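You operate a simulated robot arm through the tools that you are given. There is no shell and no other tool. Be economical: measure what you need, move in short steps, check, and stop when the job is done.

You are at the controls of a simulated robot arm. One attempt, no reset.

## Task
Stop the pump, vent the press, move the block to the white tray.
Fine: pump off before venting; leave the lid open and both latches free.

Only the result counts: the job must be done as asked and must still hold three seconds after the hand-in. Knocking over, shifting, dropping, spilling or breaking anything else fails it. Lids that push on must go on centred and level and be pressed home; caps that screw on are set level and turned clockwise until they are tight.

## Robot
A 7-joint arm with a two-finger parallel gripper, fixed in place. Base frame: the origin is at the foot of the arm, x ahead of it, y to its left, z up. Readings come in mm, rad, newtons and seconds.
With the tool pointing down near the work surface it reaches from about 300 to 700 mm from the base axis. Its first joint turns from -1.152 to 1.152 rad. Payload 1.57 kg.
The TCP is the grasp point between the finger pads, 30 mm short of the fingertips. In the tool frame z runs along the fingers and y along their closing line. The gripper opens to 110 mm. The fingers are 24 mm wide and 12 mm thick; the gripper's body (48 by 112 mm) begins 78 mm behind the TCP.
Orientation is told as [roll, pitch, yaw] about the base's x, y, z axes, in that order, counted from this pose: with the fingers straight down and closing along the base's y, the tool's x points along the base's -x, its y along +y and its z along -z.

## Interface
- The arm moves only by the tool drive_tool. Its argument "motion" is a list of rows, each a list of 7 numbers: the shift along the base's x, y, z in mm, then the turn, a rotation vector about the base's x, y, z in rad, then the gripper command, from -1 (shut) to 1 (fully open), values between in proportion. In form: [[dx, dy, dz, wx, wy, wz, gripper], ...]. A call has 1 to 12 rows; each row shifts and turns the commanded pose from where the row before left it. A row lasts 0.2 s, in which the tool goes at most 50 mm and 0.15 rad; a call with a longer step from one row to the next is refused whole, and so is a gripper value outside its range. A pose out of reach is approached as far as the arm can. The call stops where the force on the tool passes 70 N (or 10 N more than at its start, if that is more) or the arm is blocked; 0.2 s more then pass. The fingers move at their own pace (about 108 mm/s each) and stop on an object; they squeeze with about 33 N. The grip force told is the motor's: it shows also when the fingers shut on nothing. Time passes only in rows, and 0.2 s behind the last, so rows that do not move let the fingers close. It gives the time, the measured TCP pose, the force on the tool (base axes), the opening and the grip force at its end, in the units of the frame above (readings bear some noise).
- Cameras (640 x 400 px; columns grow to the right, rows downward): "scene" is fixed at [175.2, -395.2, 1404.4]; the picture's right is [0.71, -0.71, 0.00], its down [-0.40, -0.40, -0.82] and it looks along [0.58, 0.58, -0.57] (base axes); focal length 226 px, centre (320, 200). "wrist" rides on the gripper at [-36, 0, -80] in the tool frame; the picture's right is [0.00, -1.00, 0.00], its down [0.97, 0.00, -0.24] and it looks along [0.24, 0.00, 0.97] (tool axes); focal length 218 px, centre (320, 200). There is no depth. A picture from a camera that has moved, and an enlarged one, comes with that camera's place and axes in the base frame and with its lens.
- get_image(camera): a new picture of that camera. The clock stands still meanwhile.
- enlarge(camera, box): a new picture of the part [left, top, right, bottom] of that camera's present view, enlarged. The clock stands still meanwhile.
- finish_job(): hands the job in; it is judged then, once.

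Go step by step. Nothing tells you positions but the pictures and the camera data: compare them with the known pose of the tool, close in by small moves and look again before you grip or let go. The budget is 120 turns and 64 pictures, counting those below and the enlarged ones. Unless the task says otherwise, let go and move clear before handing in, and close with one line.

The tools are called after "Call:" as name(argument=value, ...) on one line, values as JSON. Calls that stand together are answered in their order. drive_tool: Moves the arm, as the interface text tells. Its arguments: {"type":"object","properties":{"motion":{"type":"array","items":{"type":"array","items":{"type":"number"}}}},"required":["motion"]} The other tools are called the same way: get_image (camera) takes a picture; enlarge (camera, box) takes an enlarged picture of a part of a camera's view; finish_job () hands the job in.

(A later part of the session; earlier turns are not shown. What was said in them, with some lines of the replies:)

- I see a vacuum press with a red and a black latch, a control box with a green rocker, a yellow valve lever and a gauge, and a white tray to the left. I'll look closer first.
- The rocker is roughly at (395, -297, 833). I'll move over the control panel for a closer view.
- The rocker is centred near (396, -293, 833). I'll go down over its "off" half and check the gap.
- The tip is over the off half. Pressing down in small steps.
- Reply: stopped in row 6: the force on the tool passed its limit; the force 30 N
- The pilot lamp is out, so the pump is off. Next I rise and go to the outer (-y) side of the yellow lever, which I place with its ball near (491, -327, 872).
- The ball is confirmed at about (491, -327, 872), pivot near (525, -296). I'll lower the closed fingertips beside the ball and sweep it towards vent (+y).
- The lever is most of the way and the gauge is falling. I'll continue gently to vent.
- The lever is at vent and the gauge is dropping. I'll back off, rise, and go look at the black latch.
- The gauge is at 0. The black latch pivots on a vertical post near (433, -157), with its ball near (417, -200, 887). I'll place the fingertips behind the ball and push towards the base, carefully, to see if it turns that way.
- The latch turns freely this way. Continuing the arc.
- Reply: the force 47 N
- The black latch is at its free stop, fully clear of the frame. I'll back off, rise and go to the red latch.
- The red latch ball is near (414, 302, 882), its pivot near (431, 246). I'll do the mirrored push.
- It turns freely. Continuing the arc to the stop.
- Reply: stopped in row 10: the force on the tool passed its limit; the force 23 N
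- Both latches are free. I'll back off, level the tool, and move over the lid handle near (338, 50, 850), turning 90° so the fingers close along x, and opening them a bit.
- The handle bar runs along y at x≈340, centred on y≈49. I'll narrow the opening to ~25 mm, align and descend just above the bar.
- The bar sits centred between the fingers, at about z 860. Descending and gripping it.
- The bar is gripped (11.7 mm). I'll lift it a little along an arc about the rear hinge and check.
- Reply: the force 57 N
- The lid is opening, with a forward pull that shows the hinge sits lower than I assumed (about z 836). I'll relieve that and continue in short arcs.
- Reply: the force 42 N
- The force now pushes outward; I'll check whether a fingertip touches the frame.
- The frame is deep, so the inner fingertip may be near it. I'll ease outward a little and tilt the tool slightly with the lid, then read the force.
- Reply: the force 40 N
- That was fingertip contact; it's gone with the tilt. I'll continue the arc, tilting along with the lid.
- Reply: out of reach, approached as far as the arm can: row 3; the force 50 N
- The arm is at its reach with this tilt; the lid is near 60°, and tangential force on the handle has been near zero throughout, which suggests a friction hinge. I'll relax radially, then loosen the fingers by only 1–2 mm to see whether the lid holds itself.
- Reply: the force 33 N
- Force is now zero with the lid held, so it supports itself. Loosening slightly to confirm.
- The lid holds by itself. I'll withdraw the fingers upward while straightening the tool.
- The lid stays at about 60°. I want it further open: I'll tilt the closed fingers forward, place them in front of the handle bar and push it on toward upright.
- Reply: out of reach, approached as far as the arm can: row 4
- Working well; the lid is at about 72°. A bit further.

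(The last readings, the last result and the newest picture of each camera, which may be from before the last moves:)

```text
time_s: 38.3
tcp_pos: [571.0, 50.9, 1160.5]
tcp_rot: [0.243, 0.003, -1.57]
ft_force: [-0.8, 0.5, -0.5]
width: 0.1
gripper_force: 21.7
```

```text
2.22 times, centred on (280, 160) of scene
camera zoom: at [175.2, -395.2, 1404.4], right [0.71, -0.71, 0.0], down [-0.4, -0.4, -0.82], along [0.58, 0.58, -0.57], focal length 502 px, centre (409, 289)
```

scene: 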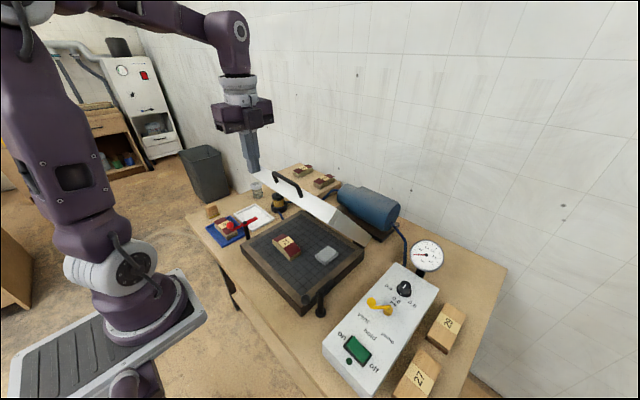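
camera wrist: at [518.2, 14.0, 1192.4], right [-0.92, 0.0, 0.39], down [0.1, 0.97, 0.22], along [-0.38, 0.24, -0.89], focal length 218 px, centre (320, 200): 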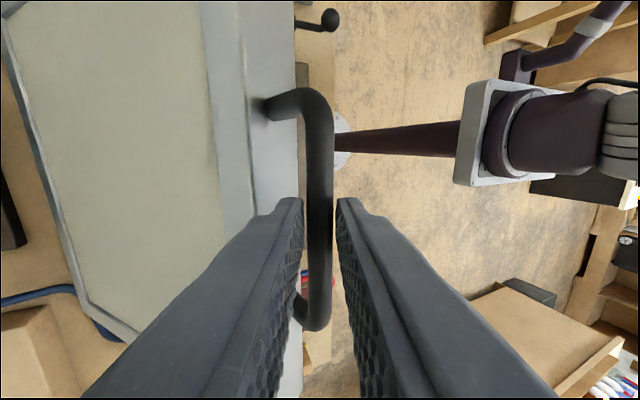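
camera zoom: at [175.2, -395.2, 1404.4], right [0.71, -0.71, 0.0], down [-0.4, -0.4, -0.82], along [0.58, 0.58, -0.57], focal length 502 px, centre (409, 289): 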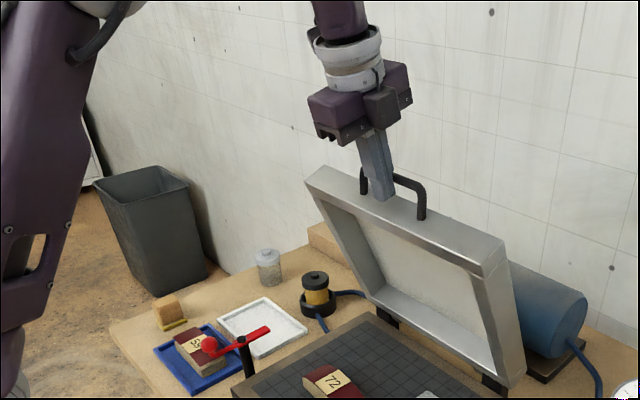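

The lid stands at about 82° and is held. I'll back off, level the tool and look down at the block.

Call:
drive_tool(motion=[[-30, 0, 0, 0, 0, 0, -1], [-45, 0, 0, 0, 0.08, 0, -1], [-45, 0, -20, 0, 0.08, 0, 0], [-20, 0, -40, 0, 0.083, 0, 0.3], [0, 0, -40, 0, 0, 0, 0.3]])

Call:
get_image(camera="wrist")

Call:
get_image(camera="scene")

```text
time_s: 39.5
tcp_pos: [429.2, 51.4, 1061.3]
tcp_rot: [0.003, 0.004, -1.573]
ft_force: [1.1, 0.5, 0.5]
width: 71.3
gripper_force: 0.0
```

```text
22 pictures are left
camera wrist: at [428.3, 15.5, 1141.6], right [-1.0, 0.0, 0.0], down [0.0, 0.97, 0.24], along [0.0, 0.24, -0.97], focal length 218 px, centre (320, 200)
```

wrist: 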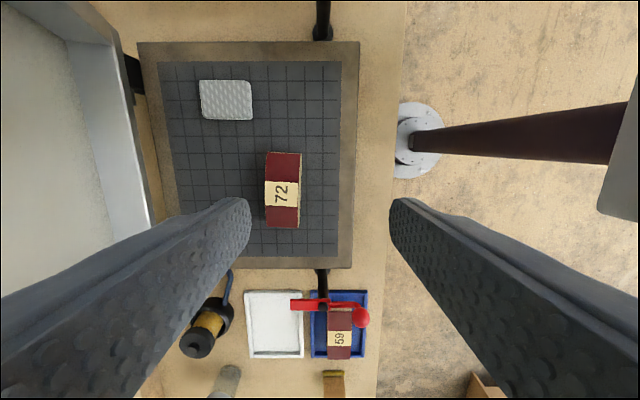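

```text
21 pictures are left
```

scene: 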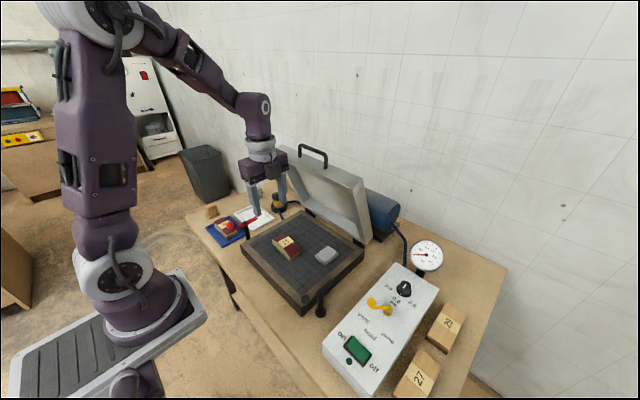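

Block 72 lies along y near (479, 74), and the white tray is near (520, 370). The present orientation fits the block's short side. I'll move above it and look again.

Call:
drive_tool(motion=[[25, 11, -30, 0, 0, 0, 0.5], [25, 11, -40, 0, 0, 0, 0.5], [0, 0, -40, 0, 0, 0, 0.5]])

Call:
get_image(camera="wrist")

Call:
enlarge(camera="scene", box=[220, 180, 380, 310])

```text
time_s: 40.3
tcp_pos: [480.6, 73.6, 950.2]
tcp_rot: [0.002, 0.004, -1.571]
ft_force: [0.1, 0.7, -0.7]
width: 82.4
gripper_force: 0.0
```

```text
20 pictures are left
camera wrist: at [479.9, 38.6, 1031.6], right [-1.0, 0.0, 0.0], down [0.0, 0.97, 0.24], along [0.0, 0.24, -0.97], focal length 218 px, centre (320, 200)
```

wrist: 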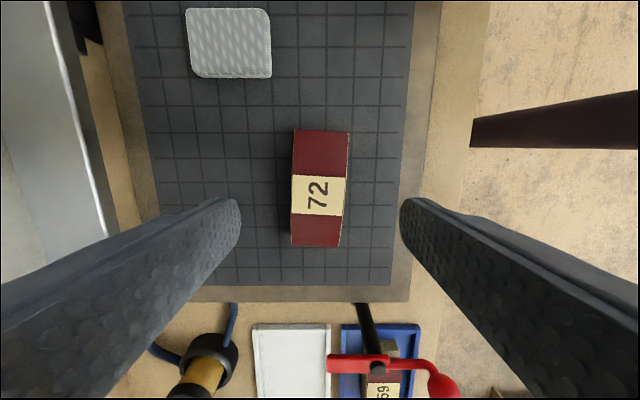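

```text
3.08 times, centred on (300, 245) of scene
camera zoom: at [175.2, -395.2, 1404.4], right [0.71, -0.71, 0.0], down [-0.4, -0.4, -0.82], along [0.58, 0.58, -0.57], focal length 694 px, centre (382, 62)
```

zoom: 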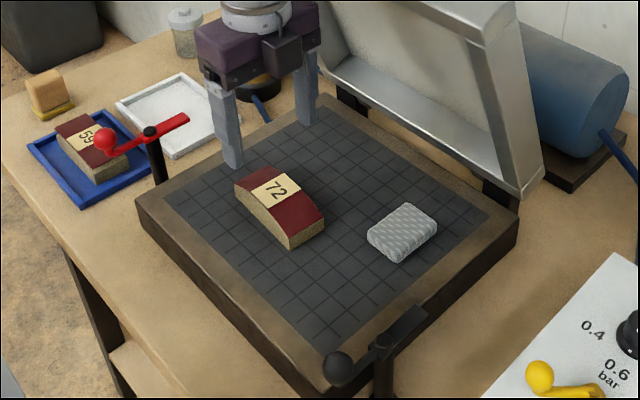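

The block is centred at x≈480, y≈78, its flat sides facing the fingers; top around z 830. I'll shift slightly and descend partway.

Call:
drive_tool(motion=[[0, 4, -45, 0, 0, 0, 0.5], [0, 0, -40, 0, 0, 0, 0.5], [0, 0, -10, 0, 0, 0, 0.5]])

Call:
enlarge(camera="scene", box=[240, 200, 340, 280])

Call:
get_image(camera="wrist")

```text
time_s: 41.1
tcp_pos: [480.3, 77.8, 856.5]
tcp_rot: [0.001, 0.002, -1.569]
ft_force: [-0.6, -0.1, -1.0]
width: 82.3
gripper_force: 0.0
```

```text
5.00 times, centred on (290, 240) of scene
camera zoom: at [175.2, -395.2, 1404.4], right [0.71, -0.71, 0.0], down [-0.4, -0.4, -0.82], along [0.58, 0.58, -0.57], focal length 1129 px, centre (470, 0)
```

zoom: 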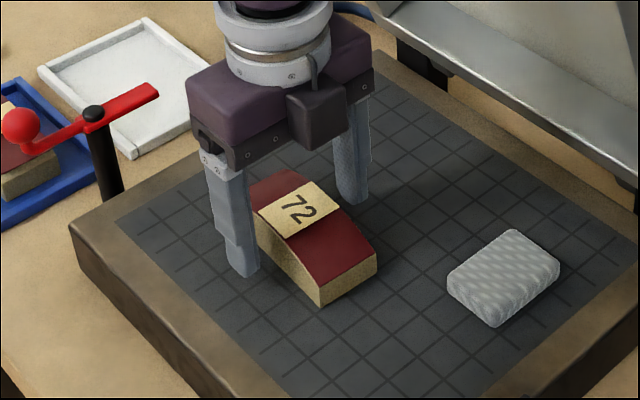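

```text
17 pictures are left
camera wrist: at [479.6, 42.4, 936.9], right [-1.0, 0.0, 0.0], down [0.0, 0.97, 0.24], along [0.0, 0.24, -0.97], focal length 218 px, centre (320, 200)
```

wrist: 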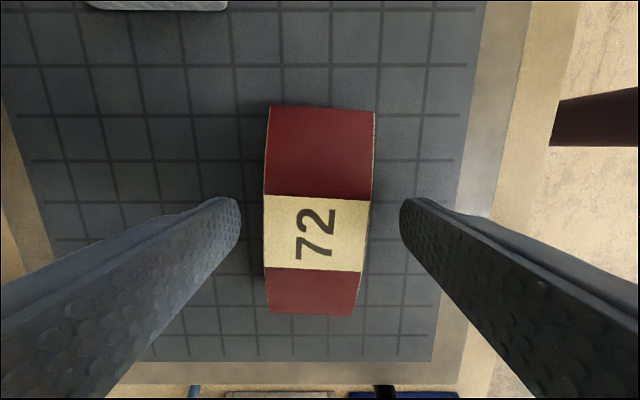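

The block sits centred between the fingers, top at about 842 and the bed at about 814. Down 7 mm and grip.

Call:
drive_tool(motion=[[0, 2, -4, 0, 0, 0, 0.5], [0, 1, -3, 0, 0, 0, 0.2], [0, 0, 0, 0, 0, 0, -0.2], [0, 0, 0, 0, 0, 0, -1], [0, 0, 0, 0, 0, 0, -1]])

```text
time_s: 42.3
tcp_pos: [480.5, 79.5, 849.3]
tcp_rot: [0.002, 0.004, -1.569]
ft_force: [0.6, -0.7, 2.1]
width: 47.9
gripper_force: 33.0
```

Gripped at 48 mm. Lifting, then carrying high to the white tray.

Call:
drive_tool(motion=[[0, 0, 20, 0, 0, 0, -1], [0, 0, 45, 0, 0, 0, -1], [0, 0, 50, 0, 0, 0, -1], [0, 20, 30, 0, 0, 0, -1], [6, 45, 0, 0, 0, 0, -1], [6, 45, 0, 0, 0, 0, -1], [6, 45, 0, 0, 0, 0, -1], [6, 45, 0, 0, 0, 0, -1], [6, 45, 0, 0, 0, 0, -1], [6, 45, 0, 0, 0, 0, -1]])

Call:
get_image(camera="wrist")

Call:
enlarge(camera="scene", box=[180, 110, 340, 270])

```text
time_s: 44.5
tcp_pos: [515.0, 371.1, 993.9]
tcp_rot: [0.0, 0.003, -1.575]
ft_force: [0.2, 1.1, -1.9]
width: 47.7
gripper_force: 32.5
```

```text
16 pictures are left
camera wrist: at [514.5, 335.1, 1075.0], right [-1.0, 0.0, 0.0], down [0.0, 0.97, 0.24], along [0.0, 0.24, -0.97], focal length 218 px, centre (320, 200)
```

wrist: 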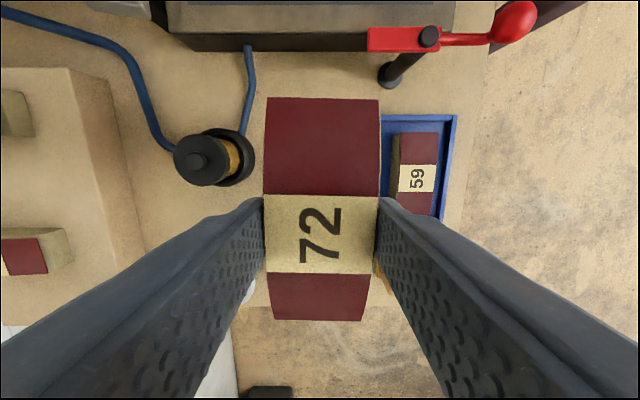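

```text
2.50 times, centred on (260, 190) of scene
camera zoom: at [175.2, -395.2, 1404.4], right [0.71, -0.71, 0.0], down [-0.4, -0.4, -0.82], along [0.58, 0.58, -0.57], focal length 564 px, centre (470, 225)
```

zoom: 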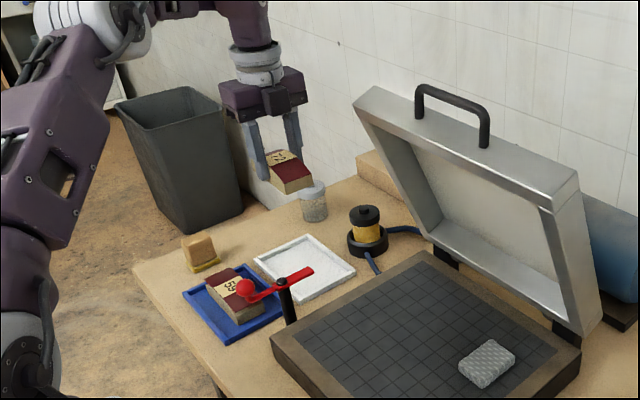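

The tray spans about x 464–578, y 296–458, centre (520, 375). I'll align to that and lower the block most of the way.

Call:
drive_tool(motion=[[5, 4, -30, 0, 0, 0, -1], [0, 0, -45, 0, 0, 0, -1], [0, 0, -45, 0, 0, 0, -1], [0, 0, -35, 0, 0, 0, -1], [0, 0, -10, 0, 0, 0, -1]])

Call:
enlarge(camera="scene", box=[200, 170, 300, 250])

Call:
get_image(camera="wrist")

```text
time_s: 45.7
tcp_pos: [520.5, 375.5, 829.1]
tcp_rot: [0.002, 0.004, -1.573]
ft_force: [0.1, 0.4, -1.4]
width: 47.5
gripper_force: 32.7
```

```text
5.00 times, centred on (250, 210) of scene
camera zoom: at [175.2, -395.2, 1404.4], right [0.71, -0.71, 0.0], down [-0.4, -0.4, -0.82], along [0.58, 0.58, -0.57], focal length 1129 px, centre (670, 150)
```

zoom: 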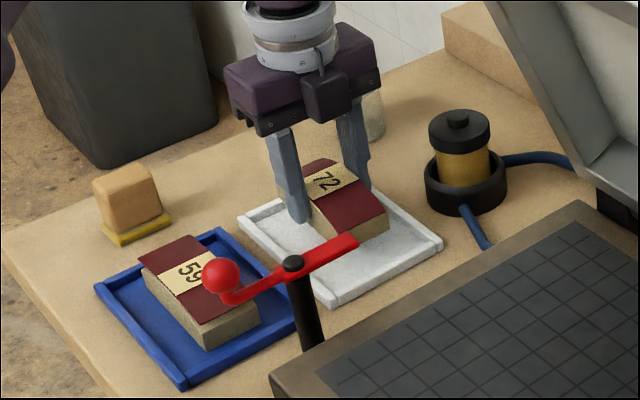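

```text
13 pictures are left
camera wrist: at [519.8, 339.5, 909.4], right [-1.0, 0.0, 0.0], down [0.0, 0.97, 0.24], along [0.0, 0.24, -0.97], focal length 218 px, centre (320, 200)
```

wrist: 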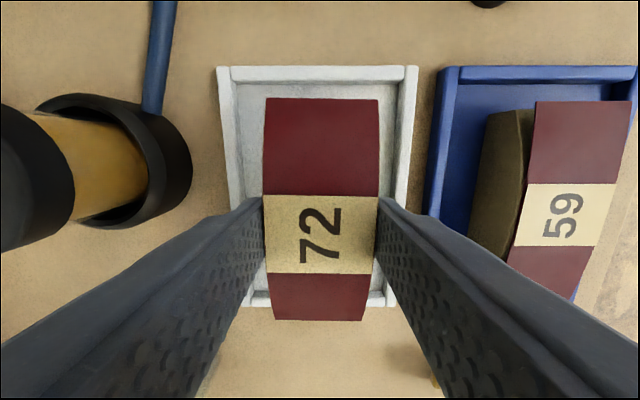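

Block is well centred over the tray. Lowering gently until contact.

Call:
drive_tool(motion=[[0, 0, -10, 0, 0, 0, -1], [0, 0, -8, 0, 0, 0, -1], [0, 0, -4, 0, 0, 0, -1], [0, 0, -2, 0, 0, 0, -1]])

```text
time_s: 46.7
tcp_pos: [520.3, 373.8, 803.9]
tcp_rot: [0.002, 0.003, -1.569]
ft_force: [0.7, 1.2, -0.4]
width: 47.4
gripper_force: 33.2
```

Call:
drive_tool(motion=[[0, 0, -2, 0, 0, 0, -1], [0, 0, 0, 0, 0, 0, -1]])

Call:
enlarge(camera="scene", box=[220, 170, 300, 240])

```text
time_s: 47.3
tcp_pos: [520.6, 375.0, 803.4]
tcp_rot: [0.001, 0.002, -1.57]
ft_force: [0.3, -0.5, -0.6]
width: 47.4
gripper_force: 32.9
```

```text
5.71 times, centred on (260, 205) of scene
camera zoom: at [175.2, -395.2, 1404.4], right [0.71, -0.71, 0.0], down [-0.4, -0.4, -0.82], along [0.58, 0.58, -0.57], focal length 1290 px, centre (663, 171)
```

zoom: 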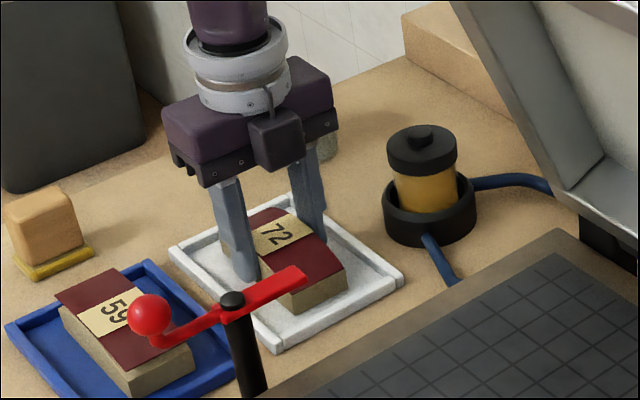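

Very close to the floor; no contact yet. Continuing in 1–2 mm steps.

Call:
drive_tool(motion=[[0, 0, -2, 0, 0, 0, -1], [0, 0, -1, 0, 0, 0, -1]])

```text
time_s: 47.9
tcp_pos: [521.1, 374.6, 802.0]
tcp_rot: [0.004, 0.003, -1.572]
ft_force: [-7.3, -4.6, 25.6]
width: 47.4
gripper_force: 32.7
```

Contact with the tray floor. Relieving slightly, opening, and rising.

Call:
drive_tool(motion=[[0, 0, 1.5, 0, 0, 0, -1], [0, 0, 0, 0, 0, 0, -0.05], [0, 0, 0, 0, 0, 0, 0.12], [0, 0, 0, 0, 0, 0, 0.12], [0, 0, 20, 0, 0, 0, 0.12], [0, 0, 40, 0, 0, 0, 0.12], [0, 0, 50, 0, 0, 0, 0.12], [0, 0, 50, 0, 0, 0, 0.12], [0, 0, 40, 0, 0, 0, 0.12]])

Call:
get_image(camera="wrist")

Call:
get_image(camera="scene")

Call:
enlarge(camera="scene", box=[310, 220, 470, 380])

```text
time_s: 49.9
tcp_pos: [522.3, 374.7, 1002.4]
tcp_rot: [0.004, 0.002, -1.569]
ft_force: [0.0, -0.1, -0.3]
width: 61.7
gripper_force: 0.1
```

```text
11 pictures are left
camera wrist: at [520.7, 339.5, 1082.6], right [-1.0, 0.0, 0.0], down [0.0, 0.97, 0.24], along [0.0, 0.24, -0.97], focal length 218 px, centre (320, 200)
```

wrist: 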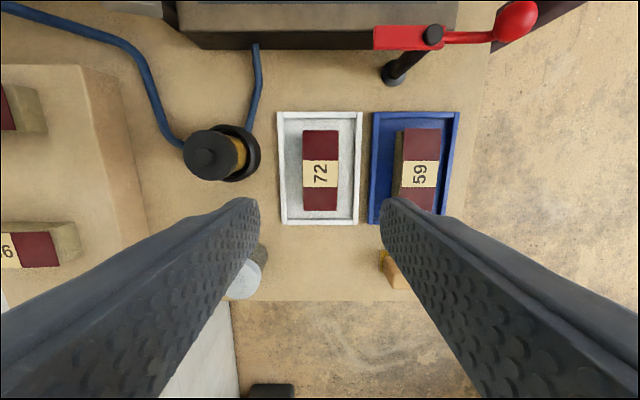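

```text
10 pictures are left
```

scene: 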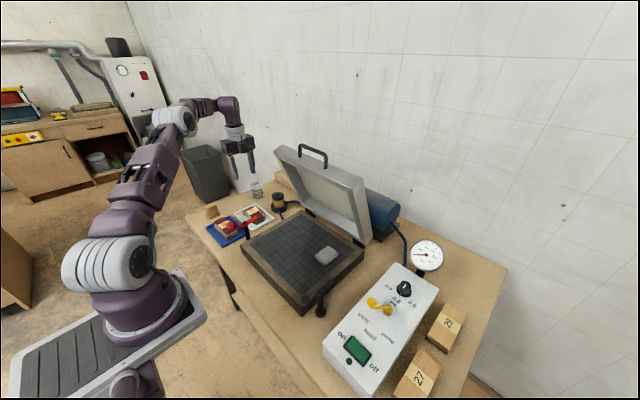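

```text
2.50 times, centred on (390, 300) of scene
camera zoom: at [175.2, -395.2, 1404.4], right [0.71, -0.71, 0.0], down [-0.4, -0.4, -0.82], along [0.58, 0.58, -0.57], focal length 564 px, centre (145, -50)
```

zoom: 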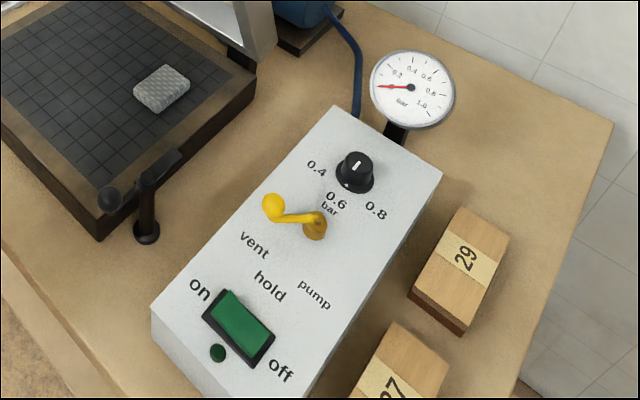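

The lamp is out, the lever is at vent, the gauge reads 0, the lid stands open, both latches are free and block 72 is level in the white tray, with the arm clear. Handing in.

Call:
finish_job()

```text
The job is handed in.
```

I stopped the pump, vented the press until the gauge read 0, and moved block 72 into the white tray; the lid is open and both latches are free.
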